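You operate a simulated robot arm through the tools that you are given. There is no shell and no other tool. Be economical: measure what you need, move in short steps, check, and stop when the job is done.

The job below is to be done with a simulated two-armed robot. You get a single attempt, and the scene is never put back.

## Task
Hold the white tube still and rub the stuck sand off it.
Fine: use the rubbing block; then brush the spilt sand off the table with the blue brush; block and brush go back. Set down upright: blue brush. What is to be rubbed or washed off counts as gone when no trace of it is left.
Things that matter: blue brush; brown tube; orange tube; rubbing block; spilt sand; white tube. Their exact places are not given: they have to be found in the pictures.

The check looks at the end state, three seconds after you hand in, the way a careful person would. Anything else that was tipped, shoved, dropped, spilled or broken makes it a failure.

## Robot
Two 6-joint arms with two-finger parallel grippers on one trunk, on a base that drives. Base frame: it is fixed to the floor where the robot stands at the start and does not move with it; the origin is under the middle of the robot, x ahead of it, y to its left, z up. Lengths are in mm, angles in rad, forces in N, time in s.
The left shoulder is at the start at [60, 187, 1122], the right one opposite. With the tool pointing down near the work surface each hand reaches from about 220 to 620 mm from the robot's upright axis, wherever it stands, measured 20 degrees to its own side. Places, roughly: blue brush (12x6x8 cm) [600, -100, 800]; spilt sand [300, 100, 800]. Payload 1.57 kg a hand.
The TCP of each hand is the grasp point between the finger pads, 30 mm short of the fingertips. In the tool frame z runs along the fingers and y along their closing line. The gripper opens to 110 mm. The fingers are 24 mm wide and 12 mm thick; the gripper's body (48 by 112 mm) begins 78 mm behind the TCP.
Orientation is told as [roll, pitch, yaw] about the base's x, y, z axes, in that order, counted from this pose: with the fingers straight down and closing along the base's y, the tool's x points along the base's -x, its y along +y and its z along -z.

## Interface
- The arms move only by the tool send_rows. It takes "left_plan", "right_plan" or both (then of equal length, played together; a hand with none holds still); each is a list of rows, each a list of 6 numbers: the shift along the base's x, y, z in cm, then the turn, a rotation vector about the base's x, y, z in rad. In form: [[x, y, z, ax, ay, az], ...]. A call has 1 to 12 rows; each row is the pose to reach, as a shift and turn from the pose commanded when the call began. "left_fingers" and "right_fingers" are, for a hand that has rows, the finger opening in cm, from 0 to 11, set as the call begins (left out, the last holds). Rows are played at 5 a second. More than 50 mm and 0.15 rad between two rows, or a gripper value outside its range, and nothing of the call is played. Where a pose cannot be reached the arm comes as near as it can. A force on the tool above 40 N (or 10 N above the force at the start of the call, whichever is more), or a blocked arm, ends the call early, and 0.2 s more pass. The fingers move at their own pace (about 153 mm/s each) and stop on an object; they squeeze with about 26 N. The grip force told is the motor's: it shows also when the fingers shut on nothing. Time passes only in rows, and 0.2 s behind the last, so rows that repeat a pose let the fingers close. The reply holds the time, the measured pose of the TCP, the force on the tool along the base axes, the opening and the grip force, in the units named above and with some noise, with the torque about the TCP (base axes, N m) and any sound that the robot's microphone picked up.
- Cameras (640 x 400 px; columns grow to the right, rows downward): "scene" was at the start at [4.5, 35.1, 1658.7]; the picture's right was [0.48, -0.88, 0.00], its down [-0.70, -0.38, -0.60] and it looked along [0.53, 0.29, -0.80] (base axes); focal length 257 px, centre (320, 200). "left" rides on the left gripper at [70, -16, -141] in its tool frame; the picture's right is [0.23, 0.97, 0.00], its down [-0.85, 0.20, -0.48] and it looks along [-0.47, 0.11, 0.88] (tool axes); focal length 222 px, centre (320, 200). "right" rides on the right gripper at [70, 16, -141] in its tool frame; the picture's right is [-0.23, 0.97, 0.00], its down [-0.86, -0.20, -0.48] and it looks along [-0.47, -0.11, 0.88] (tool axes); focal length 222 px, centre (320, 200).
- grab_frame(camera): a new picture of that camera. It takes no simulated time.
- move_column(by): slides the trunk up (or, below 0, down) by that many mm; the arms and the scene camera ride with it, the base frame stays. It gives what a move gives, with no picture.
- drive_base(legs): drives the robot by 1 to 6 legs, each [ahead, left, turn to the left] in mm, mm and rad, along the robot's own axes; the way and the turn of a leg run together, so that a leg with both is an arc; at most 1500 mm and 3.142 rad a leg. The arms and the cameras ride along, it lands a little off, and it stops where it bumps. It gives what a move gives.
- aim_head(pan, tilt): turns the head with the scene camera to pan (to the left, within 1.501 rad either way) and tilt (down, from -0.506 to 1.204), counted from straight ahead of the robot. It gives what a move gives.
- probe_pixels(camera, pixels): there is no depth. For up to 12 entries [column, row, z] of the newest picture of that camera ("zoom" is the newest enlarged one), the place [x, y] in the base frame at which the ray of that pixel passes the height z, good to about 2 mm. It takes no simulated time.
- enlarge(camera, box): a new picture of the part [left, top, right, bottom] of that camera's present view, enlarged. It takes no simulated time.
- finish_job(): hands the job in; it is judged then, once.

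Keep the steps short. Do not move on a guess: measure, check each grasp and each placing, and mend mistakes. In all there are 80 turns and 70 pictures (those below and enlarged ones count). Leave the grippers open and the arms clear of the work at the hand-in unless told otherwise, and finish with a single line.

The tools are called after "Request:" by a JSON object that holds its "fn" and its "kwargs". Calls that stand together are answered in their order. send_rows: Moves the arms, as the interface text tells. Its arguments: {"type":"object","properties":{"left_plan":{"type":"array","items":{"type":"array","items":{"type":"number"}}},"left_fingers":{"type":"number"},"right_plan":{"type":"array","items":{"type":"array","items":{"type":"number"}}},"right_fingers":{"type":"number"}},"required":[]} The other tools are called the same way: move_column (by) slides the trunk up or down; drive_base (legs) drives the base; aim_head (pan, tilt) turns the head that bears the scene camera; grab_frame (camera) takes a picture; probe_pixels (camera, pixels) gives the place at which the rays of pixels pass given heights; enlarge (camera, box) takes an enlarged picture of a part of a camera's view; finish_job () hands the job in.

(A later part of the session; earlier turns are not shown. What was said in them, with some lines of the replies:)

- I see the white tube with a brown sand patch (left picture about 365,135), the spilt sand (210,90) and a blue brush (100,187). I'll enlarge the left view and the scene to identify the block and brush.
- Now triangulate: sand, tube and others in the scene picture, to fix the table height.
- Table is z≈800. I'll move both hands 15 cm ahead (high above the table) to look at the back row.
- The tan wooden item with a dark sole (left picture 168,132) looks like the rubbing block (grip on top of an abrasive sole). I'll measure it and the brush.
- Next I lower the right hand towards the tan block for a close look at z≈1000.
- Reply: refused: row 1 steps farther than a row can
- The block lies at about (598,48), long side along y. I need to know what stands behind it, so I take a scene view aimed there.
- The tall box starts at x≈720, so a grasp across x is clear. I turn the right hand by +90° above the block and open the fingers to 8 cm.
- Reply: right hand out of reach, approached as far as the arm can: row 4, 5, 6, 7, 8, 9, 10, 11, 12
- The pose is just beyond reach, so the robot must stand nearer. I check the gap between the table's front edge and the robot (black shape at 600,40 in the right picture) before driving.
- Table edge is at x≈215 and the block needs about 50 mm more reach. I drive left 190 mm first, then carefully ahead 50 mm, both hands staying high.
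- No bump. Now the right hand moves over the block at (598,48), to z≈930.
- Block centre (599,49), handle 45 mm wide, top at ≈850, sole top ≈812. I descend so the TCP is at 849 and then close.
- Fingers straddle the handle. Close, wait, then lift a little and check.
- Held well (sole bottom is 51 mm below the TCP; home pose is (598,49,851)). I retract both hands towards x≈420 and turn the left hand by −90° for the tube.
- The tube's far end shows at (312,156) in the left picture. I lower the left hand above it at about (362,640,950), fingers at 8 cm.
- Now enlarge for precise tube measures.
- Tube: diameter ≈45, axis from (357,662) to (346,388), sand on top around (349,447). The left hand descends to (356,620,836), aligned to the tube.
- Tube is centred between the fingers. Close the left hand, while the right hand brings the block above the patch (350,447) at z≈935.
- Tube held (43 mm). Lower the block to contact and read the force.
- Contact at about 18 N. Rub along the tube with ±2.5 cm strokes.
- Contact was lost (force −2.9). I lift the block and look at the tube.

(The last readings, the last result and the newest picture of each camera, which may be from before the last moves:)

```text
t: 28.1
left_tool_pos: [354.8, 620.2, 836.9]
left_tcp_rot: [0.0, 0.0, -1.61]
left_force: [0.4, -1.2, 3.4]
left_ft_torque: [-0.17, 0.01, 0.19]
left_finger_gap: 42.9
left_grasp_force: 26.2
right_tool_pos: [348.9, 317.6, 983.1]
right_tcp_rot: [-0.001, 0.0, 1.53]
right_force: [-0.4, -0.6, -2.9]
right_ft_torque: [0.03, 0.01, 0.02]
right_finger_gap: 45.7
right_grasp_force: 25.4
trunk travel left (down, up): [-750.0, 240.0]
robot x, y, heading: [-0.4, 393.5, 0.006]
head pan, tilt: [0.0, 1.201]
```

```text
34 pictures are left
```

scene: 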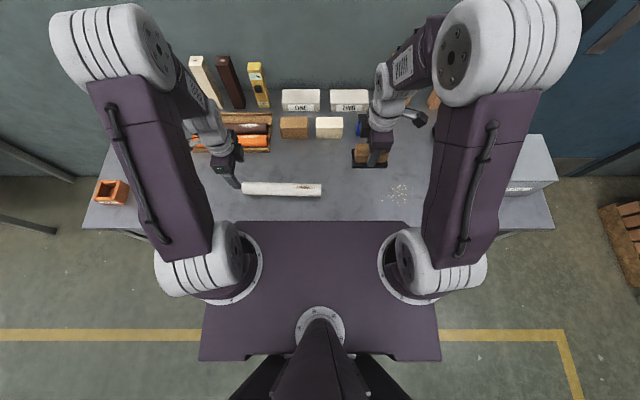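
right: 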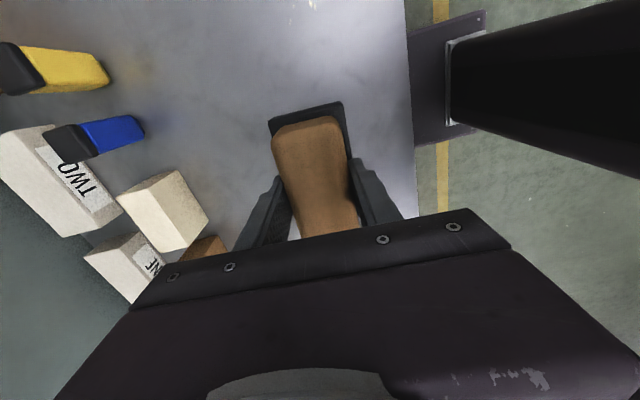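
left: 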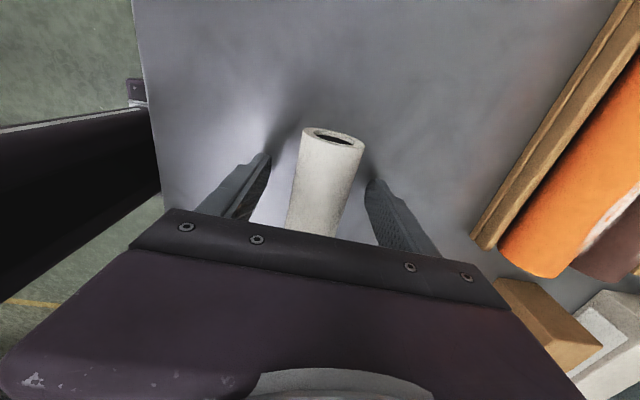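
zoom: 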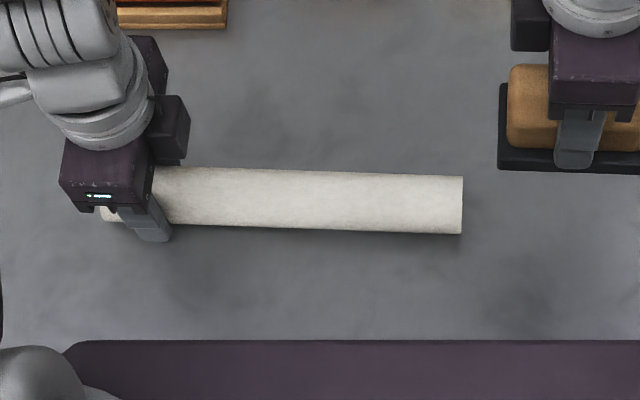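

Request:
{"fn": "enlarge", "kwargs": {"camera": "scene", "box": [285, 170, 333, 200]}}

```text
13.33 times, centred on (309, 185) of scene
```

zoom: 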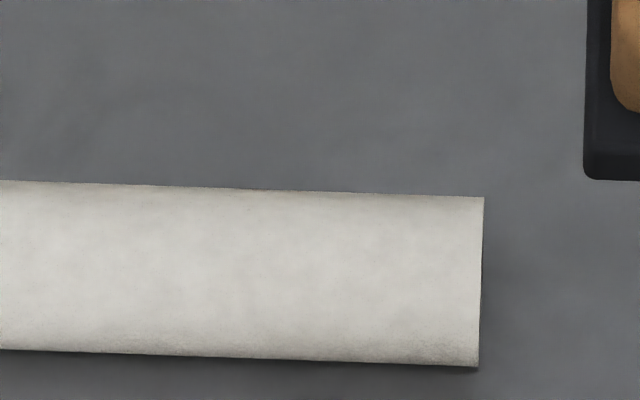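

The patch is gone in this view. I open the left hand slowly, rise, and move it to x≈440 to check the far side of the tube too.

Request:
{"fn": "send_rows", "kwargs": {"left_fingers": 8, "left_plan": [[0, 0, 0, 0, 0, 0], [0, 0, 0, 0, 0, 0], [0, 0, 0, 0, 0, 0], [0, 0, 3, 0, 0, 0], [0, 0, 7, 0, 0, 0], [0, 0, 11, 0, 0, 0], [2, 0, 15, 0, 0, 0], [5, 0, 18, 0, 0, 0], [9, 0, 18, 0, 0, 0], [11, 0, 18, 0, 0, 0], [11, 0, 18, 0, 0, 0]]}}

Request:
{"fn": "grab_frame", "kwargs": {"camera": "left"}}

Request:
{"fn": "enlarge", "kwargs": {"camera": "scene", "box": [220, 150, 360, 230]}}

```text
t: 30.5
left_tool_pos: [465.0, 621.9, 1016.2]
left_tcp_rot: [0.003, -0.003, -1.609]
left_force: [0.0, 1.0, -0.2]
left_ft_torque: [-0.01, 0.02, -0.02]
left_finger_gap: 79.8
left_grasp_force: 0.0
right_tool_pos: [348.8, 318.3, 981.6]
right_tcp_rot: [0.0, -0.001, 1.533]
right_force: [-0.1, 0.5, -2.5]
right_ft_torque: [0.03, 0.04, 0.03]
right_finger_gap: 45.9
right_grasp_force: 26.6
trunk travel left (down, up): [-750.0, 240.0]
robot x, y, heading: [-1.9, 393.9, 0.001]
head pan, tilt: [0.0, 1.201]
```

```text
32 pictures are left
```

left: 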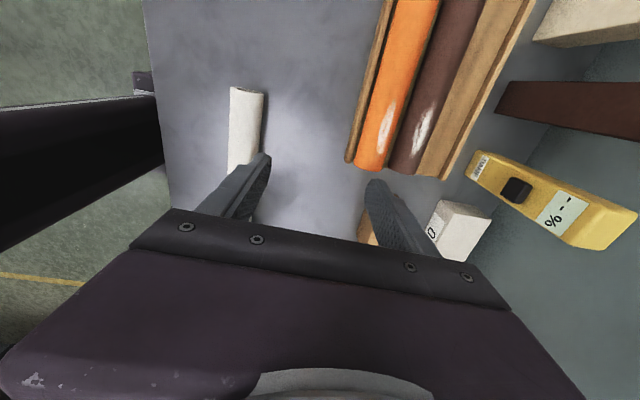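

```text
4.57 times, centred on (290, 190) of scene
```

zoom: 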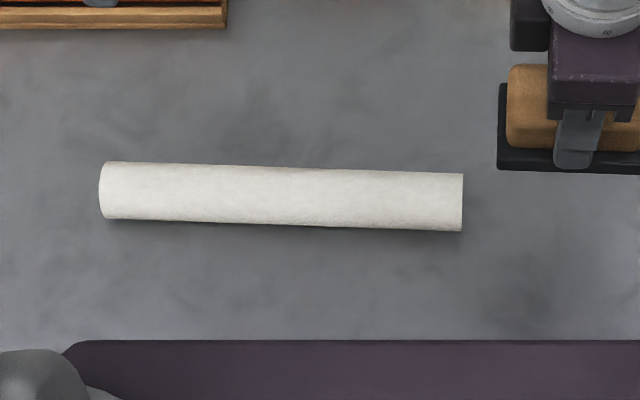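

The tube lies where it was and is clean from here. I raise both hands and drive back to the block's place (right 200, ahead 50).

Request:
{"fn": "send_rows", "kwargs": {"left_plan": [[0, 3, 3, 0, 0, 0], [0, 6, 6, 0, 0, 0], [0, 9, 9, 0, 0, 0], [0, 11, 12, 0, 0, 0]], "right_plan": [[0, 0, 1, 0, 0, 0.01], [0, 0, 3, 0, 0, 0.02], [0, 0, 5, 0, 0, 0.03], [0, 0, 5, 0, 0, 0.039]]}}

Request:
{"fn": "drive_base", "kwargs": {"legs": [[0, -200, 0], [52, 0, 0]]}}

Request:
{"fn": "grab_frame", "kwargs": {"camera": "left"}}

```text
t: 31.5
left_tool_pos: [467.0, 731.4, 1136.9]
left_tcp_rot: [0.0, -0.001, -1.608]
left_force: [0.6, 0.1, 0.2]
left_ft_torque: [-0.02, -0.02, -0.01]
left_finger_gap: 80.0
left_grasp_force: 0.0
right_tool_pos: [348.4, 318.0, 1032.7]
right_tcp_rot: [0.0, -0.001, 1.571]
right_force: [0.2, 0.4, -3.4]
right_ft_torque: [0.01, 0.03, -0.01]
right_finger_gap: 46.1
right_grasp_force: 26.1
trunk travel left (down, up): [-750.0, 240.0]
robot x, y, heading: [-3.7, 392.6, 0.001]
head pan, tilt: [0.0, 1.201]
```

```text
t: 33.7
left_tool_pos: [513.9, 533.1, 1138.7]
left_tcp_rot: [0.005, -0.002, -1.607]
left_force: [-0.3, -0.9, -0.2]
left_ft_torque: [0.0, -0.07, 0.01]
left_finger_gap: 79.9
left_grasp_force: 0.1
right_tool_pos: [396.0, 119.4, 1033.4]
right_tcp_rot: [-0.004, 0.001, 1.572]
right_force: [-0.3, -0.6, -2.1]
right_ft_torque: [0.02, -0.02, 0.01]
right_finger_gap: 45.9
right_grasp_force: 26.2
trunk travel left (down, up): [-750.0, 240.0]
robot x, y, heading: [52.7, 196.0, 0.0]
head pan, tilt: [0.0, 1.201]
```

```text
30 pictures are left
```

left: 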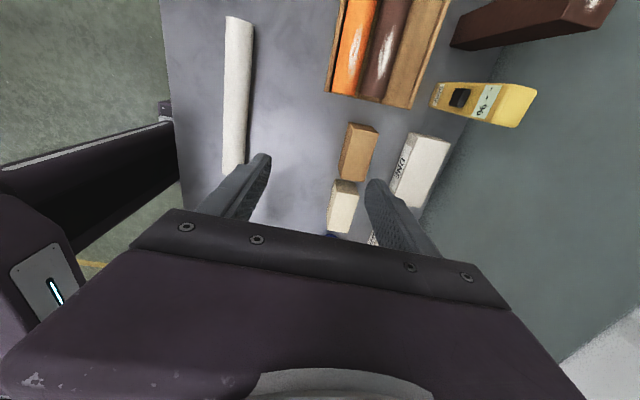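

The tube is clean from this side as well. Now carry the block back above (598,49) and lower to z≈870.

Request:
{"fn": "send_rows", "kwargs": {"right_plan": [[4.04, -1.42, 0, 0, 0, 0], [8.08, -2.84, 0, 0, 0, 0], [12.12, -4.26, 0, 0, 0, 0], [16.16, -5.68, 0, 0, 0, 0], [20.2, -7.1, 0, 0, 0, 0], [20.2, -7.1, -4, 0, 0, 0], [20.2, -7.1, -8, 0, 0, 0], [20.2, -7.1, -12, 0, 0, 0], [20.2, -7.1, -15.8, 0, 0, 0], [20.2, -7.1, -15.8, 0, 0, 0]]}}

```text
t: 35.9
left_tool_pos: [516.8, 531.8, 1135.5]
left_tcp_rot: [0.001, -0.002, -1.607]
left_force: [-0.1, 0.4, -0.4]
left_ft_torque: [-0.03, -0.01, -0.02]
left_finger_gap: 79.8
left_grasp_force: 0.0
right_tool_pos: [601.8, 46.3, 873.9]
right_tcp_rot: [0.0, 0.0, 1.573]
right_force: [-0.1, 0.2, -2.8]
right_ft_torque: [0.02, 0.01, 0.01]
right_finger_gap: 46.0
right_grasp_force: 26.1
trunk travel left (down, up): [-750.0, 240.0]
robot x, y, heading: [50.0, 194.2, 0.001]
head pan, tilt: [0.0, 1.201]
```

Correct by (−3.5, +2.5) mm and lower gently to touch.

Request:
{"fn": "send_rows", "kwargs": {"right_plan": [[-0.35, 0.25, -1, 0, 0, 0], [-0.35, 0.25, -1.8, 0, 0, 0], [-0.35, 0.25, -2.0, 0, 0, 0], [-0.35, 0.25, -2.2, 0, 0, 0], [-0.35, 0.25, -2.2, 0, 0, 0]]}}

```text
t: 37.1
left_tool_pos: [517.9, 531.1, 1136.1]
left_tcp_rot: [0.003, 0.001, -1.608]
left_force: [-0.1, -0.1, 0.3]
left_ft_torque: [0.0, 0.0, 0.0]
left_finger_gap: 79.8
left_grasp_force: 0.0
right_tool_pos: [598.3, 49.3, 852.1]
right_tcp_rot: [0.0, 0.0, 1.574]
right_force: [0.1, 0.1, -2.9]
right_ft_torque: [-0.04, 0.01, 0.02]
right_finger_gap: 45.7
right_grasp_force: 25.9
trunk travel left (down, up): [-750.0, 240.0]
robot x, y, heading: [52.8, 195.0, 0.006]
head pan, tilt: [0.0, 1.201]
```

Not yet touching; down in 1 mm steps.

Request:
{"fn": "send_rows", "kwargs": {"right_plan": [[0, 0, -0.1, 0, 0, 0], [0, 0, -0.2, 0, 0, 0], [0, 0, -0.3, 0, 0, 0], [0, 0, -0.3, 0, 0, 0]]}}

```text
t: 38.1
left_tool_pos: [518.6, 531.9, 1137.3]
left_tcp_rot: [0.0, 0.001, -1.607]
left_force: [0.3, -0.5, 0.1]
left_ft_torque: [0.01, -0.01, 0.0]
left_finger_gap: 80.2
left_grasp_force: 0.0
right_tool_pos: [600.6, 49.3, 849.5]
right_tcp_rot: [0.002, -0.001, 1.571]
right_force: [0.7, -0.4, -2.6]
right_ft_torque: [-0.01, -0.01, 0.03]
right_finger_gap: 45.7
right_grasp_force: 26.3
trunk travel left (down, up): [-750.0, 240.0]
robot x, y, heading: [49.3, 193.6, -0.002]
head pan, tilt: [0.0, 1.201]
```

Request:
{"fn": "send_rows", "kwargs": {"right_plan": [[0, 0, -0.1, 0, 0, 0], [0, 0, -0.2, 0, 0, 0], [0, 0, -0.2, 0, 0, 0]]}}

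```text
t: 38.9
left_tool_pos: [517.1, 532.5, 1137.2]
left_tcp_rot: [0.001, -0.001, -1.606]
left_force: [-0.8, -0.2, 0.7]
left_ft_torque: [-0.01, 0.0, 0.01]
left_finger_gap: 79.9
left_grasp_force: 0.0
right_tool_pos: [599.0, 49.8, 847.5]
right_tcp_rot: [-0.002, -0.001, 1.572]
right_force: [0.2, -2.7, 7.3]
right_ft_torque: [-0.01, 0.29, 0.05]
right_finger_gap: 45.6
right_grasp_force: 26.0
trunk travel left (down, up): [-750.0, 240.0]
robot x, y, heading: [47.8, 190.6, 0.003]
head pan, tilt: [0.0, 1.201]
```

Touching now (+7 N). Open, rise and look.

Request:
{"fn": "send_rows", "kwargs": {"right_fingers": 8, "right_plan": [[0, 0, 0, 0, 0, 0], [0, 0, 0, 0, 0, 0], [0, 0, 0, 0, 0, 0], [0, 0, 4, 0, 0, 0], [0, 0, 8, 0, 0, 0], [0, 0, 12, 0, 0, 0], [0, 0, 15, 0, 0, 0], [0, 0, 15, 0, 0, 0]]}}

Request:
{"fn": "grab_frame", "kwargs": {"camera": "right"}}

```text
t: 40.7
left_tool_pos: [518.1, 531.1, 1136.5]
left_tcp_rot: [0.002, -0.002, -1.609]
left_force: [0.0, -0.1, -0.2]
left_ft_torque: [0.03, 0.01, 0.0]
left_finger_gap: 80.1
left_grasp_force: 0.0
right_tool_pos: [599.3, 48.7, 997.9]
right_tcp_rot: [0.002, 0.0, 1.572]
right_force: [0.0, -0.8, -0.1]
right_ft_torque: [0.01, 0.03, -0.02]
right_finger_gap: 80.0
right_grasp_force: 0.0
trunk travel left (down, up): [-750.0, 240.0]
robot x, y, heading: [56.2, 194.8, 0.002]
head pan, tilt: [0.0, 1.201]
```

```text
29 pictures are left
```

right: 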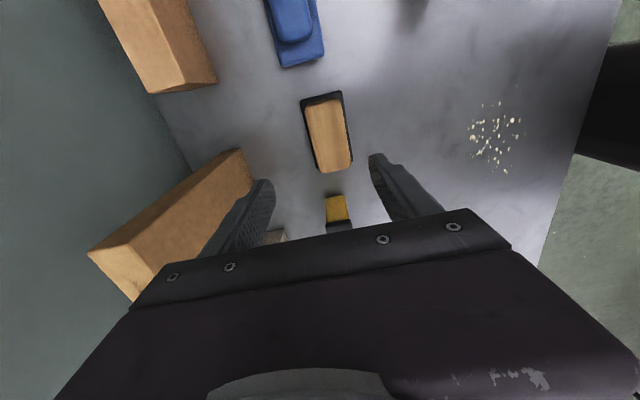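

Block is back. Now the right hand moves above the brush (y −98) for a look.

Request:
{"fn": "send_rows", "kwargs": {"right_plan": [[-0.2, -4, 0, 0, 0, 0], [-0.4, -8, 0, 0, 0, 0], [-0.6, -12, 0, 0, 0, 0], [-0.6, -14.7, 0, 0, 0, 0], [-0.6, -14.7, 0, 0, 0, 0]]}}

Request:
{"fn": "grab_frame", "kwargs": {"camera": "right"}}

Request:
{"fn": "enlarge", "kwargs": {"camera": "right", "box": [250, 70, 410, 210]}}

```text
t: 41.9
left_tool_pos: [517.2, 532.9, 1136.3]
left_tcp_rot: [0.002, -0.003, -1.608]
left_force: [0.2, -0.4, -0.1]
left_ft_torque: [0.01, 0.01, -0.03]
left_finger_gap: 80.0
left_grasp_force: 0.0
right_tool_pos: [593.5, -96.7, 998.2]
right_tcp_rot: [0.0, 0.001, 1.572]
right_force: [0.5, -0.3, -0.5]
right_ft_torque: [-0.03, 0.0, 0.0]
right_finger_gap: 79.7
right_grasp_force: 0.0
trunk travel left (down, up): [-750.0, 240.0]
robot x, y, heading: [48.9, 193.1, 0.004]
head pan, tilt: [0.0, 1.201]
```

```text
28 pictures are left
```

right: 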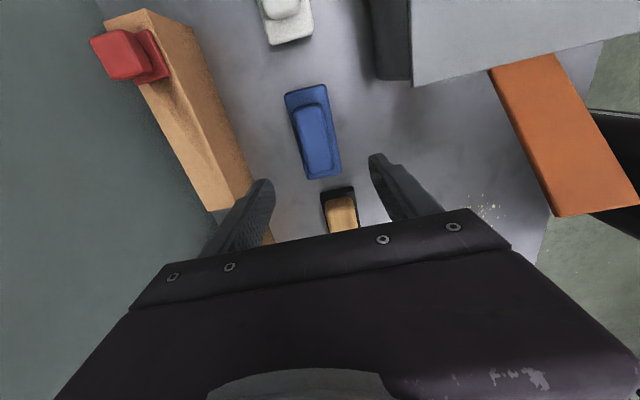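

```text
2.86 times, centred on (330, 140) of right
```

zoom: 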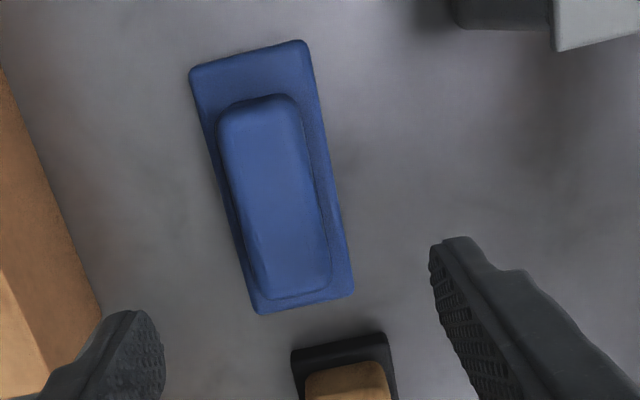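

Request:
{"fn": "probe_pixels", "kwargs": {"camera": "zoom", "pixels": [[190, 70, 850], [305, 42, 850], [353, 295, 850], [257, 313, 850], [215, 120, 880], [297, 103, 880], [333, 280, 880], [252, 297, 880], [100, 300, 800], [10, 80, 800]]}}

Request:
{"fn": "probe_pixels", "kwargs": {"camera": "right", "pixels": [[250, 180, 800], [210, 210, 800], [152, 12, 900], [152, 12, 1000], [492, 72, 900], [555, 215, 900], [412, 85, 950], [412, 85, 900]]}}

```text
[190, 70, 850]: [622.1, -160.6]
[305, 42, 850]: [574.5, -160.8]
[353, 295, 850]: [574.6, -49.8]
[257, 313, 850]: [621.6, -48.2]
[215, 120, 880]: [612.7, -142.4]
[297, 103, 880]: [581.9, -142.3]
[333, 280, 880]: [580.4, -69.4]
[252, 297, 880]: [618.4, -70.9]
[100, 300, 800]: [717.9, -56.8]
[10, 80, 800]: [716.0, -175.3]
```

```text
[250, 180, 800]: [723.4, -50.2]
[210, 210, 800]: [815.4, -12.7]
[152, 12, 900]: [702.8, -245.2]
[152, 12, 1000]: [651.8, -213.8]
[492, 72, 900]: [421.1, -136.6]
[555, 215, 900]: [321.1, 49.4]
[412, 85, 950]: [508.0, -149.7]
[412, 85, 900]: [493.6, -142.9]
```

Brush centre is (598,−105), handle ≈35 wide, top ≈880. The orange flap stands high (~z 1000, y<−50) and must be avoided. I descend to TCP z≈884.

Request:
{"fn": "send_rows", "kwargs": {"right_fingers": 7, "right_plan": [[0.45, -0.9, -4, 0, 0, 0], [0.45, -0.9, -8, 0, 0, 0], [0.45, -0.9, -10, 0, 0, 0], [0.45, -0.9, -11.4, 0, 0, 0], [0.45, -0.9, -11.4, 0, 0, 0]]}}

Request:
{"fn": "grab_frame", "kwargs": {"camera": "right"}}

```text
t: 43.1
left_tool_pos: [516.9, 533.2, 1136.8]
left_tcp_rot: [0.001, -0.001, -1.607]
left_force: [0.9, -0.1, -0.4]
left_ft_torque: [-0.01, -0.01, 0.0]
left_finger_gap: 79.9
left_grasp_force: 0.0
right_tool_pos: [597.2, -105.9, 882.7]
right_tcp_rot: [0.001, 0.001, 1.573]
right_force: [-0.4, -0.8, -0.6]
right_ft_torque: [0.01, 0.0, 0.0]
right_finger_gap: 69.8
right_grasp_force: 0.0
trunk travel left (down, up): [-750.0, 240.0]
robot x, y, heading: [52.3, 192.6, 0.007]
head pan, tilt: [0.0, 1.201]
```

```text
26 pictures are left
```

right: 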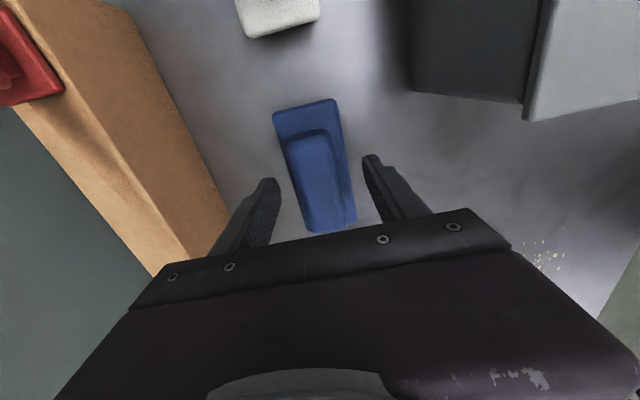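

Handle sits between the fingers. Close and check.

Request:
{"fn": "send_rows", "kwargs": {"right_fingers": 2.5, "right_plan": [[0, 0, 0, 0, 0, 0], [0, 0, 0, 0, 0, 0], [0, 0, 0, 0, 0, 0]]}}

Request:
{"fn": "send_rows", "kwargs": {"right_plan": [[0, 0, 2, 0, 0, 0], [0, 0, 4, 0, 0, 0], [0, 0, 6, 0, 0, 0], [0, 0, 6, 0, 0, 0]]}}

Request:
{"fn": "grab_frame", "kwargs": {"camera": "right"}}

```text
t: 43.9
left_tool_pos: [518.0, 531.9, 1136.3]
left_tcp_rot: [0.002, -0.002, -1.608]
left_force: [-0.8, 0.0, 0.9]
left_ft_torque: [-0.01, 0.02, 0.01]
left_finger_gap: 80.0
left_grasp_force: 0.1
right_tool_pos: [597.9, -106.1, 884.2]
right_tcp_rot: [-0.001, 0.0, 1.575]
right_force: [-0.1, -0.8, 2.2]
right_ft_torque: [-0.03, 0.05, -0.03]
right_finger_gap: 35.7
right_grasp_force: 26.3
trunk travel left (down, up): [-750.0, 240.0]
robot x, y, heading: [54.0, 191.1, 0.002]
head pan, tilt: [0.0, 1.201]
```

```text
t: 44.9
left_tool_pos: [517.6, 532.4, 1136.5]
left_tcp_rot: [-0.001, 0.0, -1.607]
left_force: [-0.2, 0.2, 0.3]
left_ft_torque: [-0.03, 0.02, 0.03]
left_finger_gap: 80.3
left_grasp_force: 0.1
right_tool_pos: [598.0, -105.6, 941.7]
right_tcp_rot: [0.002, -0.001, 1.572]
right_force: [0.9, -0.1, -1.2]
right_ft_torque: [-0.01, 0.01, 0.0]
right_finger_gap: 35.4
right_grasp_force: 26.3
trunk travel left (down, up): [-750.0, 240.0]
robot x, y, heading: [53.3, 191.5, -0.0]
head pan, tilt: [0.0, 1.201]
```

```text
25 pictures are left
```

right: 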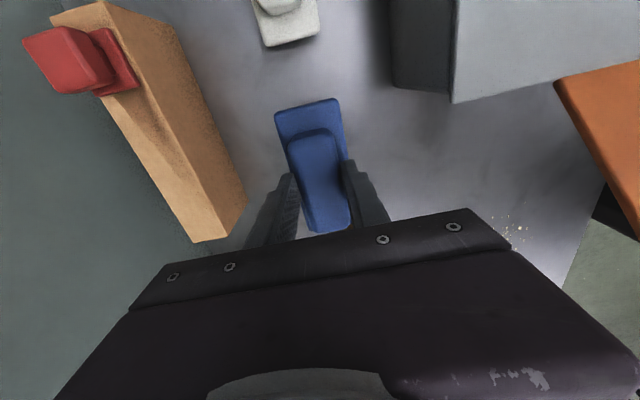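

Brush held (home TCP (598,−106,884); bristle bottom 84 mm below the TCP). Lift to 1010 and move diagonally to about (450,120), clear of the flap.

Request:
{"fn": "send_rows", "kwargs": {"right_plan": [[0, 0, 4, 0, 0, 0], [0, 0, 7, 0, 0, 0], [-1.8, 2.8, 7, 0, 0, 0], [-3.6, 5.6, 7, 0, 0, 0], [-5.4, 8.4, 7, 0, 0, 0], [-7.2, 11.2, 7, 0, 0, 0], [-9, 14, 7, 0, 0, 0], [-10.8, 16.8, 7, 0, 0, 0], [-12.6, 19.6, 7, 0, 0, 0], [-14.8, 22.6, 7, 0, 0, 0], [-14.8, 22.6, 7, 0, 0, 0]]}}

Request:
{"fn": "drive_base", "kwargs": {"legs": [[-130, 0, 0]]}}

Request:
{"fn": "grab_frame", "kwargs": {"camera": "right"}}

Request:
{"fn": "enlarge", "kwargs": {"camera": "scene", "box": [240, 110, 500, 270]}}

```text
t: 47.3
left_tool_pos: [517.8, 531.5, 1135.1]
left_tcp_rot: [0.0, 0.0, -1.608]
left_force: [0.4, 0.0, 0.4]
left_ft_torque: [0.04, -0.01, -0.03]
left_finger_gap: 80.2
left_grasp_force: 0.1
right_tool_pos: [449.1, 121.0, 1012.7]
right_tcp_rot: [0.0, 0.001, 1.573]
right_force: [-0.6, -0.9, -1.0]
right_ft_torque: [0.0, -0.01, -0.03]
right_finger_gap: 35.1
right_grasp_force: 25.9
trunk travel left (down, up): [-750.0, 240.0]
robot x, y, heading: [58.3, 191.5, 0.001]
head pan, tilt: [0.0, 1.201]
```

```text
t: 48.5
left_tool_pos: [388.4, 530.8, 1133.9]
left_tcp_rot: [-0.002, -0.002, -1.608]
left_force: [0.7, -1.0, 0.5]
left_ft_torque: [0.01, 0.02, -0.03]
left_finger_gap: 79.8
left_grasp_force: 0.1
right_tool_pos: [321.0, 120.9, 1012.5]
right_tcp_rot: [0.002, 0.001, 1.573]
right_force: [0.1, -0.5, -1.9]
right_ft_torque: [0.0, 0.01, 0.01]
right_finger_gap: 35.7
right_grasp_force: 26.0
trunk travel left (down, up): [-750.0, 240.0]
robot x, y, heading: [-79.8, 190.4, 0.006]
head pan, tilt: [0.0, 1.201]
```

```text
24 pictures are left
```

right: 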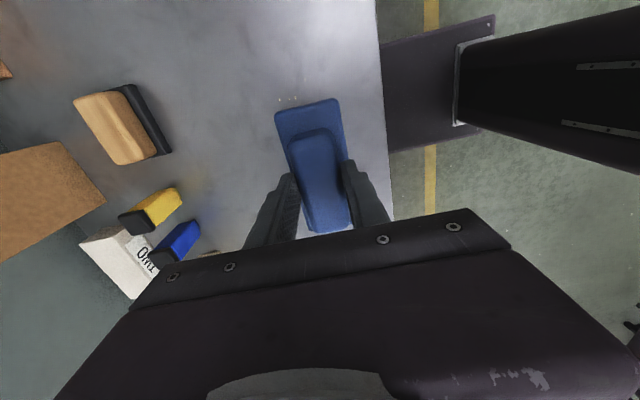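

```text
2.46 times, centred on (370, 190) of scene
```

zoom: 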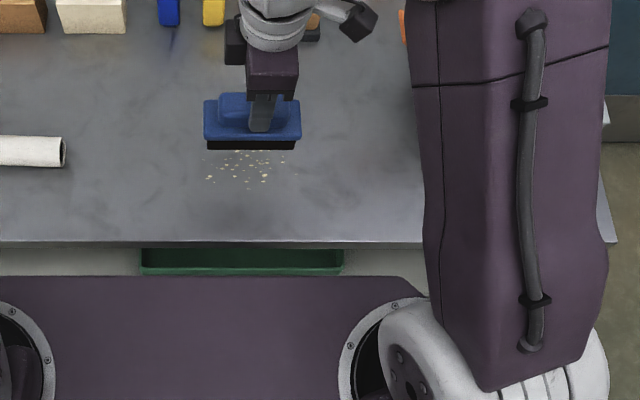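

The sand lies between brush and edge; a green bin is below the edge. I bring the brush behind the sand to (430,100) and lower it to touch (TCP z≈883).

Request:
{"fn": "send_rows", "kwargs": {"right_plan": [[4, -0.7, 0, 0, 0, 0], [8, -1.4, 0, 0, 0, 0], [10.9, -2.1, 0, 0, 0, 0], [10.9, -2.1, -4, 0, 0, 0], [10.9, -2.1, -8, 0, 0, 0], [10.9, -2.1, -11.5, 0, 0, 0], [10.9, -2.1, -12.8, 0, 0, 0], [10.9, -2.1, -13, 0, 0, 0], [10.9, -2.1, -13, 0, 0, 0]]}}

```text
t: 50.5
left_tool_pos: [386.3, 532.4, 1136.3]
left_tcp_rot: [0.002, -0.002, -1.607]
left_force: [-0.4, 0.0, 0.1]
left_ft_torque: [0.0, 0.03, 0.03]
left_finger_gap: 79.9
left_grasp_force: 0.1
right_tool_pos: [428.4, 98.3, 883.6]
right_tcp_rot: [-0.003, 0.0, 1.574]
right_force: [0.1, -0.2, 6.6]
right_ft_torque: [0.09, 0.15, 0.02]
right_finger_gap: 35.3
right_grasp_force: 25.9
trunk travel left (down, up): [-750.0, 240.0]
robot x, y, heading: [-79.2, 194.6, 0.005]
head pan, tilt: [0.0, 1.201]
```

Light contact (≈7 N). First sweep toward the robot, off the edge at x≈215.

Request:
{"fn": "send_rows", "kwargs": {"right_plan": [[-2, 0, 0, 0, 0, 0], [-4, 0, 0, 0, 0, 0], [-6, 0, 0, 0, 0, 0], [-8, 0, 0, 0, 0, 0], [-10, 0, 0, 0, 0, 0], [-12, 0, 0, 0, 0, 0], [-14, 0, 0, 0, 0, 0], [-16, 0, 0, 0, 0, 0], [-18, 0, 0, 0, 0, 0], [-20, 0, 0, 0, 0, 0], [-22, 0, 0, 0, 0, 0], [-24, 0, 0, 0, 0, 0]]}}

Request:
{"fn": "enlarge", "kwargs": {"camera": "scene", "box": [240, 110, 500, 270]}}

```text
t: 53.1
left_tool_pos: [386.5, 531.2, 1136.6]
left_tcp_rot: [0.0, -0.002, -1.607]
left_force: [-0.5, 0.3, -0.1]
left_ft_torque: [-0.02, 0.0, -0.03]
left_finger_gap: 80.0
left_grasp_force: 0.0
right_tool_pos: [187.1, 98.8, 882.7]
right_tcp_rot: [0.0, -0.001, 1.572]
right_force: [-0.4, -0.5, -2.2]
right_ft_torque: [0.01, -0.02, 0.03]
right_finger_gap: 35.7
right_grasp_force: 25.7
trunk travel left (down, up): [-750.0, 240.0]
robot x, y, heading: [-80.4, 187.7, 0.007]
head pan, tilt: [0.0, 1.201]
```

```text
2.46 times, centred on (370, 190) of scene
```

zoom: 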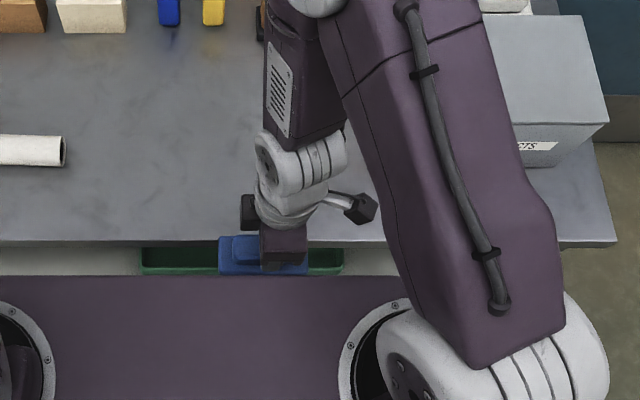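

Sand appears gone where visible. A second overlapping pass at y≈148: lift, return, lower.

Request:
{"fn": "send_rows", "kwargs": {"right_plan": [[0, 0, 4, 0, 0, 0], [4, 1, 5, 0, 0, 0], [8, 2, 5, 0, 0, 0], [12, 3, 5, 0, 0, 0], [16, 4, 5, 0, 0, 0], [20, 5, 5, 0, 0, 0], [24, 5, 5, 0, 0, 0], [24, 5, 2, 0, 0, 0], [24, 5, 0.1, 0, 0, 0], [24, 5, 0.1, 0, 0, 0]]}}

Request:
{"fn": "enlarge", "kwargs": {"camera": "scene", "box": [280, 160, 400, 235]}}

Request:
{"fn": "send_rows", "kwargs": {"right_plan": [[-2, 0, 0, 0, 0, 0], [-4, 0, 0, 0, 0, 0], [-6, 0, 0, 0, 0, 0], [-8, 0, 0, 0, 0, 0], [-10, 0, 0, 0, 0, 0], [-12, 0, 0, 0, 0, 0], [-14, 0, 0, 0, 0, 0], [-16, 0, 0, 0, 0, 0], [-18, 0, 0, 0, 0, 0], [-20, 0, 0, 0, 0, 0], [-22, 0, 0, 0, 0, 0], [-24, 0, 0, 0, 0, 0]]}}

```text
t: 55.4
left_tool_pos: [388.0, 531.2, 1136.0]
left_tcp_rot: [0.003, -0.003, -1.609]
left_force: [0.0, -0.2, 0.3]
left_ft_torque: [0.0, -0.03, 0.02]
left_finger_gap: 80.1
left_grasp_force: 0.1
right_tool_pos: [427.5, 148.9, 884.4]
right_tcp_rot: [-0.001, 0.0, 1.576]
right_force: [0.1, 0.0, -2.4]
right_ft_torque: [0.04, -0.02, -0.01]
right_finger_gap: 35.5
right_grasp_force: 25.9
trunk travel left (down, up): [-750.0, 240.0]
robot x, y, heading: [-77.5, 191.3, -0.0]
head pan, tilt: [0.0, 1.201]
```

```text
5.33 times, centred on (340, 198) of scene
```

zoom: 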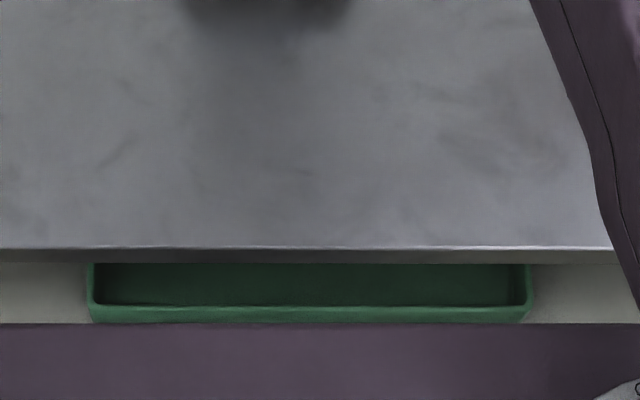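

```text
t: 58.0
left_tool_pos: [385.6, 531.7, 1136.2]
left_tcp_rot: [0.0, -0.002, -1.609]
left_force: [0.5, -0.6, -0.1]
left_ft_torque: [0.0, -0.01, -0.02]
left_finger_gap: 80.3
left_grasp_force: 0.1
right_tool_pos: [188.6, 149.5, 885.1]
right_tcp_rot: [0.0, 0.0, 1.574]
right_force: [0.0, -0.2, -1.4]
right_ft_torque: [0.01, -0.02, -0.01]
right_finger_gap: 35.4
right_grasp_force: 26.3
trunk travel left (down, up): [-750.0, 240.0]
robot x, y, heading: [-79.1, 189.9, 0.003]
head pan, tilt: [0.0, 1.201]
```

The table is clean after the passes. Lift to z≈1012, back to x≈320, y≈121, then drive ahead 130 mm.

Request:
{"fn": "send_rows", "kwargs": {"right_plan": [[0, 0, 4, 0, 0, 0], [2, -0.5, 8, 0, 0, 0], [5, -1, 11, 0, 0, 0], [9, -2, 12.7, 0, 0, 0], [13, -2.9, 12.7, 0, 0, 0], [13, -2.9, 12.7, 0, 0, 0]]}}

Request:
{"fn": "drive_base", "kwargs": {"legs": [[130, 0, 0]]}}

Request:
{"fn": "grab_frame", "kwargs": {"camera": "right"}}

```text
t: 59.4
left_tool_pos: [386.3, 531.9, 1136.2]
left_tcp_rot: [0.002, -0.002, -1.607]
left_force: [0.1, 0.2, -0.2]
left_ft_torque: [0.03, -0.03, 0.03]
left_finger_gap: 79.9
left_grasp_force: 0.0
right_tool_pos: [318.1, 119.0, 1013.1]
right_tcp_rot: [0.0, 0.0, 1.574]
right_force: [0.2, 0.1, -1.6]
right_ft_torque: [-0.02, -0.02, 0.01]
right_finger_gap: 35.3
right_grasp_force: 25.9
trunk travel left (down, up): [-750.0, 240.0]
robot x, y, heading: [-79.5, 190.5, -0.0]
head pan, tilt: [0.0, 1.201]
```

```text
t: 60.6
left_tool_pos: [514.9, 532.5, 1137.0]
left_tcp_rot: [0.001, 0.0, -1.606]
left_force: [0.1, -0.8, 0.3]
left_ft_torque: [0.04, 0.01, 0.03]
left_finger_gap: 80.1
left_grasp_force: 0.0
right_tool_pos: [446.3, 119.4, 1013.7]
right_tcp_rot: [-0.002, -0.001, 1.572]
right_force: [1.1, -0.1, -1.6]
right_ft_torque: [0.0, -0.07, -0.01]
right_finger_gap: 35.2
right_grasp_force: 25.7
trunk travel left (down, up): [-750.0, 240.0]
robot x, y, heading: [49.7, 189.7, 0.004]
head pan, tilt: [0.0, 1.201]
```

```text
20 pictures are left
```

right: 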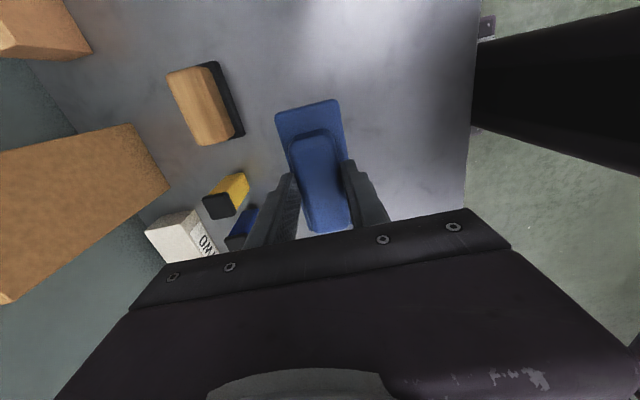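

Table here is clean. Carry the brush back to above (598,−106) and lower to z≈893.

Request:
{"fn": "send_rows", "kwargs": {"right_plan": [[1.9, -2.8, 0, 0, 0, 0], [3.8, -5.6, 0, 0, 0, 0], [5.7, -8.4, 0, 0, 0, 0], [7.6, -11.2, 0, 0, 0, 0], [9.5, -14, 0, 0, 0, 0], [11.4, -16.8, 0, 0, 0, 0], [13.3, -19.7, 0, 0, 0, 0], [15.2, -22.5, 0, 0, 0, 0], [15.2, -22.5, -4, 0, 0, 0], [15.2, -22.5, -8, 0, 0, 0], [15.2, -22.5, -12, 0, 0, 0], [15.2, -22.5, -12, 0, 0, 0]]}}

```text
t: 63.2
left_tool_pos: [515.4, 532.7, 1135.5]
left_tcp_rot: [0.001, -0.001, -1.606]
left_force: [1.5, -0.2, -0.1]
left_ft_torque: [-0.02, -0.01, 0.01]
left_finger_gap: 79.9
left_grasp_force: 0.0
right_tool_pos: [598.4, -105.8, 891.7]
right_tcp_rot: [0.001, 0.0, 1.573]
right_force: [0.3, -0.8, -1.0]
right_ft_torque: [-0.01, -0.02, -0.01]
right_finger_gap: 35.4
right_grasp_force: 25.5
trunk travel left (down, up): [-750.0, 240.0]
robot x, y, heading: [51.7, 192.4, 0.005]
head pan, tilt: [0.0, 1.201]
```

In place horizontally. Lower to touch.

Request:
{"fn": "send_rows", "kwargs": {"right_plan": [[0, 0, -0.4, 0, 0, 0], [0, 0, -0.7, 0, 0, 0], [0, 0, -0.85, 0, 0, 0], [0, 0, -0.95, 0, 0, 0], [0, 0, -0.95, 0, 0, 0]]}}

```text
t: 64.4
left_tool_pos: [515.1, 532.7, 1136.3]
left_tcp_rot: [0.001, -0.002, -1.609]
left_force: [0.3, -0.4, 0.0]
left_ft_torque: [-0.02, 0.01, 0.0]
left_finger_gap: 80.0
left_grasp_force: 0.0
right_tool_pos: [599.6, -105.3, 884.3]
right_tcp_rot: [-0.003, 0.003, 1.572]
right_force: [1.0, -1.2, 12.3]
right_ft_torque: [0.55, 0.11, -0.03]
right_finger_gap: 35.7
right_grasp_force: 26.1
trunk travel left (down, up): [-750.0, 240.0]
robot x, y, heading: [51.9, 192.2, 0.002]
head pan, tilt: [0.0, 1.201]
```

Touching (12 N). Open, rise, look.

Request:
{"fn": "send_rows", "kwargs": {"right_fingers": 8, "right_plan": [[0, 0, 0.1, 0, 0, 0], [0, 0, 0.1, 0, 0, 0], [0, 0, 0.1, 0, 0, 0], [0, 0, 4, 0, 0, 0], [0, 0, 8, 0, 0, 0], [0, 0, 12, 0, 0, 0], [0, 0, 12, 0, 0, 0]]}}

Request:
{"fn": "enlarge", "kwargs": {"camera": "right", "box": [230, 50, 430, 240]}}

```text
t: 66.0
left_tool_pos: [515.5, 531.7, 1136.0]
left_tcp_rot: [0.002, -0.001, -1.608]
left_force: [-0.5, 0.3, 0.3]
left_ft_torque: [-0.02, -0.01, -0.01]
left_finger_gap: 80.0
left_grasp_force: 0.2
right_tool_pos: [598.6, -105.0, 1002.5]
right_tcp_rot: [0.002, 0.001, 1.571]
right_force: [0.6, -0.4, 0.2]
right_ft_torque: [-0.01, 0.0, 0.03]
right_finger_gap: 80.0
right_grasp_force: 0.1
trunk travel left (down, up): [-750.0, 240.0]
robot x, y, heading: [49.7, 193.8, 0.005]
head pan, tilt: [0.0, 1.201]
```

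```text
2.11 times, centred on (330, 145) of right
```

zoom: 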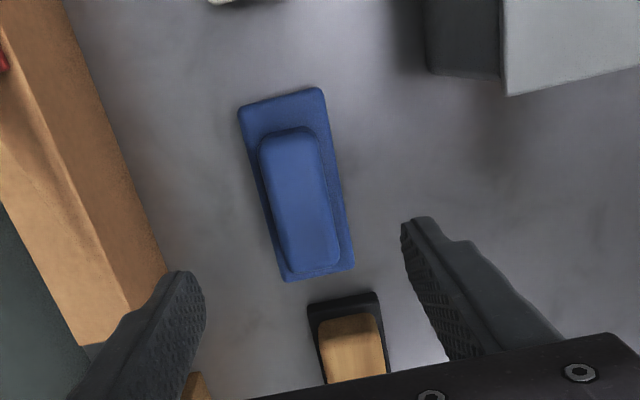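

Brush stands upright in place. Retract the right hand along the same safe diagonal, rise, drive back to the start and look at the whole table.

Request:
{"fn": "send_rows", "kwargs": {"right_fingers": 11, "right_plan": [[0, 0, 4, 0, 0, 0], [0, 0, 8, 0, 0, 0], [-2.2, 3.4, 10, 0, 0, 0], [-4.4, 6.8, 12, 0, 0, 0], [-6.6, 10.2, 14, 0, 0, 0], [-8.8, 13.6, 15, 0, 0, 0], [-11, 17, 15, 0, 0, 0], [-13.2, 20.4, 15, 0, 0, 0], [-13.2, 20.4, 15, 0, 0, 0]]}}

Request:
{"fn": "drive_base", "kwargs": {"legs": [[-130, 0, 0]]}}

Request:
{"fn": "aim_head", "kwargs": {"pan": 0.0, "tilt": 1.05}}

Request:
{"fn": "grab_frame", "kwargs": {"camera": "scene"}}

Request:
{"fn": "grab_frame", "kwargs": {"camera": "right"}}

Request:
{"fn": "grab_frame", "kwargs": {"camera": "left"}}

```text
t: 68.0
left_tool_pos: [517.5, 532.3, 1135.4]
left_tcp_rot: [0.001, 0.0, -1.607]
left_force: [-0.8, -0.6, -0.5]
left_ft_torque: [0.0, 0.0, 0.0]
left_finger_gap: 79.8
left_grasp_force: 0.0
right_tool_pos: [468.4, 97.7, 1150.9]
right_tcp_rot: [0.0, 0.0, 1.572]
right_force: [0.3, 0.4, -0.3]
right_ft_torque: [-0.01, 0.02, -0.01]
right_finger_gap: 110.0
right_grasp_force: 0.1
trunk travel left (down, up): [-750.0, 240.0]
robot x, y, heading: [51.2, 191.7, 0.003]
head pan, tilt: [0.0, 1.201]
```

```text
t: 69.3
left_tool_pos: [387.2, 530.4, 1135.7]
left_tcp_rot: [0.001, -0.002, -1.608]
left_force: [-0.3, -0.2, -0.1]
left_ft_torque: [-0.02, 0.01, -0.01]
left_finger_gap: 79.9
left_grasp_force: 0.0
right_tool_pos: [340.0, 97.1, 1151.4]
right_tcp_rot: [0.002, -0.002, 1.575]
right_force: [-1.0, -0.5, 0.5]
right_ft_torque: [0.0, 0.0, -0.03]
right_finger_gap: 110.2
right_grasp_force: 0.0
trunk travel left (down, up): [-750.0, 240.0]
robot x, y, heading: [-78.1, 191.6, 0.003]
head pan, tilt: [0.0, 1.201]
```

```text
t: 70.0
left_tool_pos: [385.7, 532.2, 1136.6]
left_tcp_rot: [0.0, 0.0, -1.608]
left_force: [-0.6, 0.5, -0.1]
left_ft_torque: [0.04, 0.01, -0.03]
left_finger_gap: 79.9
left_grasp_force: 0.1
right_tool_pos: [337.5, 97.0, 1151.4]
right_tcp_rot: [0.0, 0.002, 1.573]
right_force: [0.0, -1.5, 0.4]
right_ft_torque: [0.01, -0.04, 0.02]
right_finger_gap: 109.9
right_grasp_force: 0.0
trunk travel left (down, up): [-750.0, 240.0]
robot x, y, heading: [-79.8, 195.3, 0.0]
head pan, tilt: [0.0, 1.051]
```

```text
18 pictures are left
```

scene: 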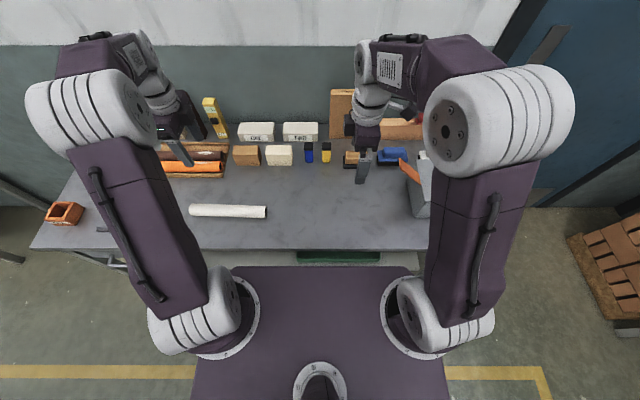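

```text
17 pictures are left
```

right: 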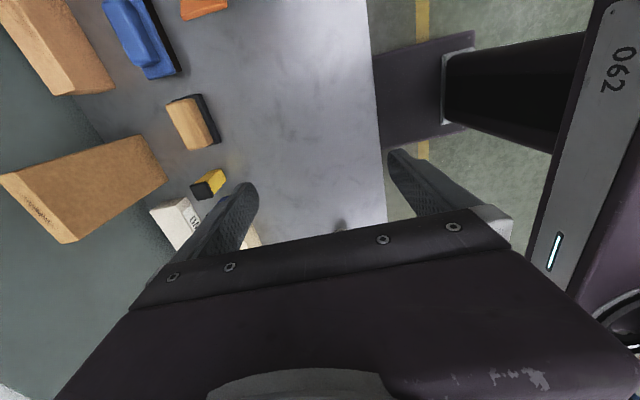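

```text
16 pictures are left
```

left: 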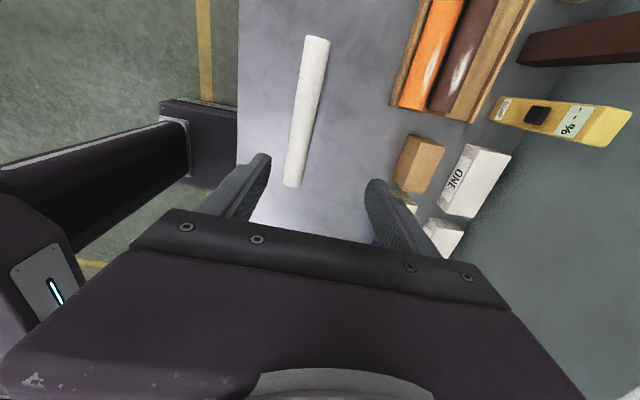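

Everything stands in place. Two close checks: the tube's top and the table where the sand lay.

Request:
{"fn": "enlarge", "kwargs": {"camera": "scene", "box": [185, 195, 275, 225]}}

Request:
{"fn": "enlarge", "kwargs": {"camera": "scene", "box": [265, 170, 425, 270]}}

Request:
{"fn": "enlarge", "kwargs": {"camera": "right", "box": [210, 20, 390, 235]}}

Request:
{"fn": "enlarge", "kwargs": {"camera": "left", "box": [260, 20, 360, 200]}}

```text
7.11 times, centred on (230, 210) of scene
```

zoom: 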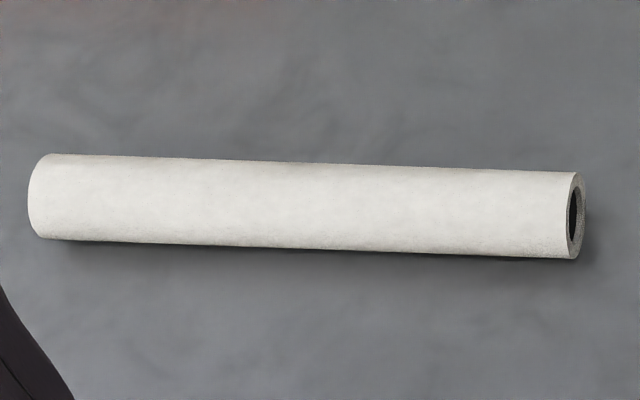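

```text
4.00 times, centred on (345, 220) of scene
```

zoom: 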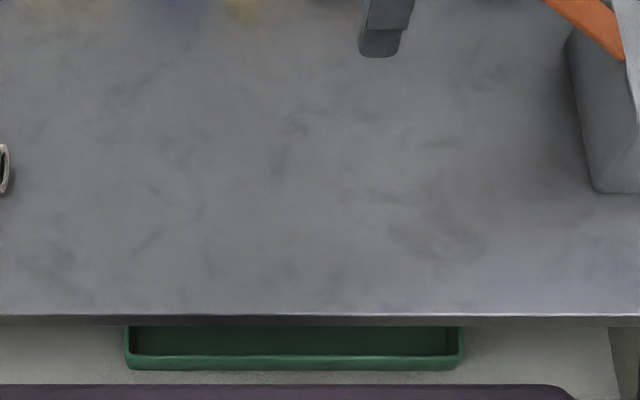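

```text
1.86 times, centred on (300, 128) of right
```

zoom: 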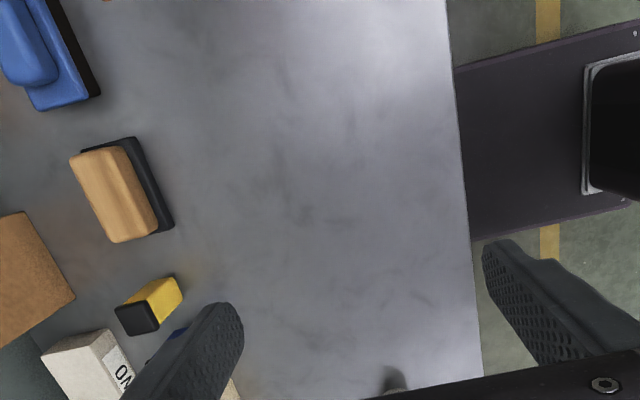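

```text
2.22 times, centred on (310, 110) of left
```

zoom: 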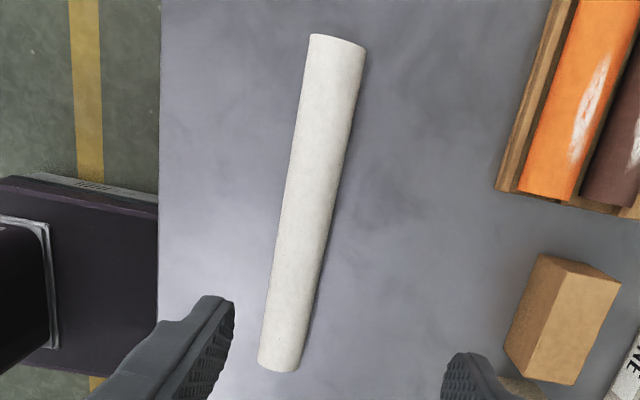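

The tube and the table show no trace, the block and brush are back, and both grippers are open and clear. Handing in.

Request:
{"fn": "finish_job", "kwargs": {}}

```text
The job is handed in.
```

The white tube is rubbed clean, the spilt sand is brushed off the table, and the rubbing block and the upright blue brush are back in their places.
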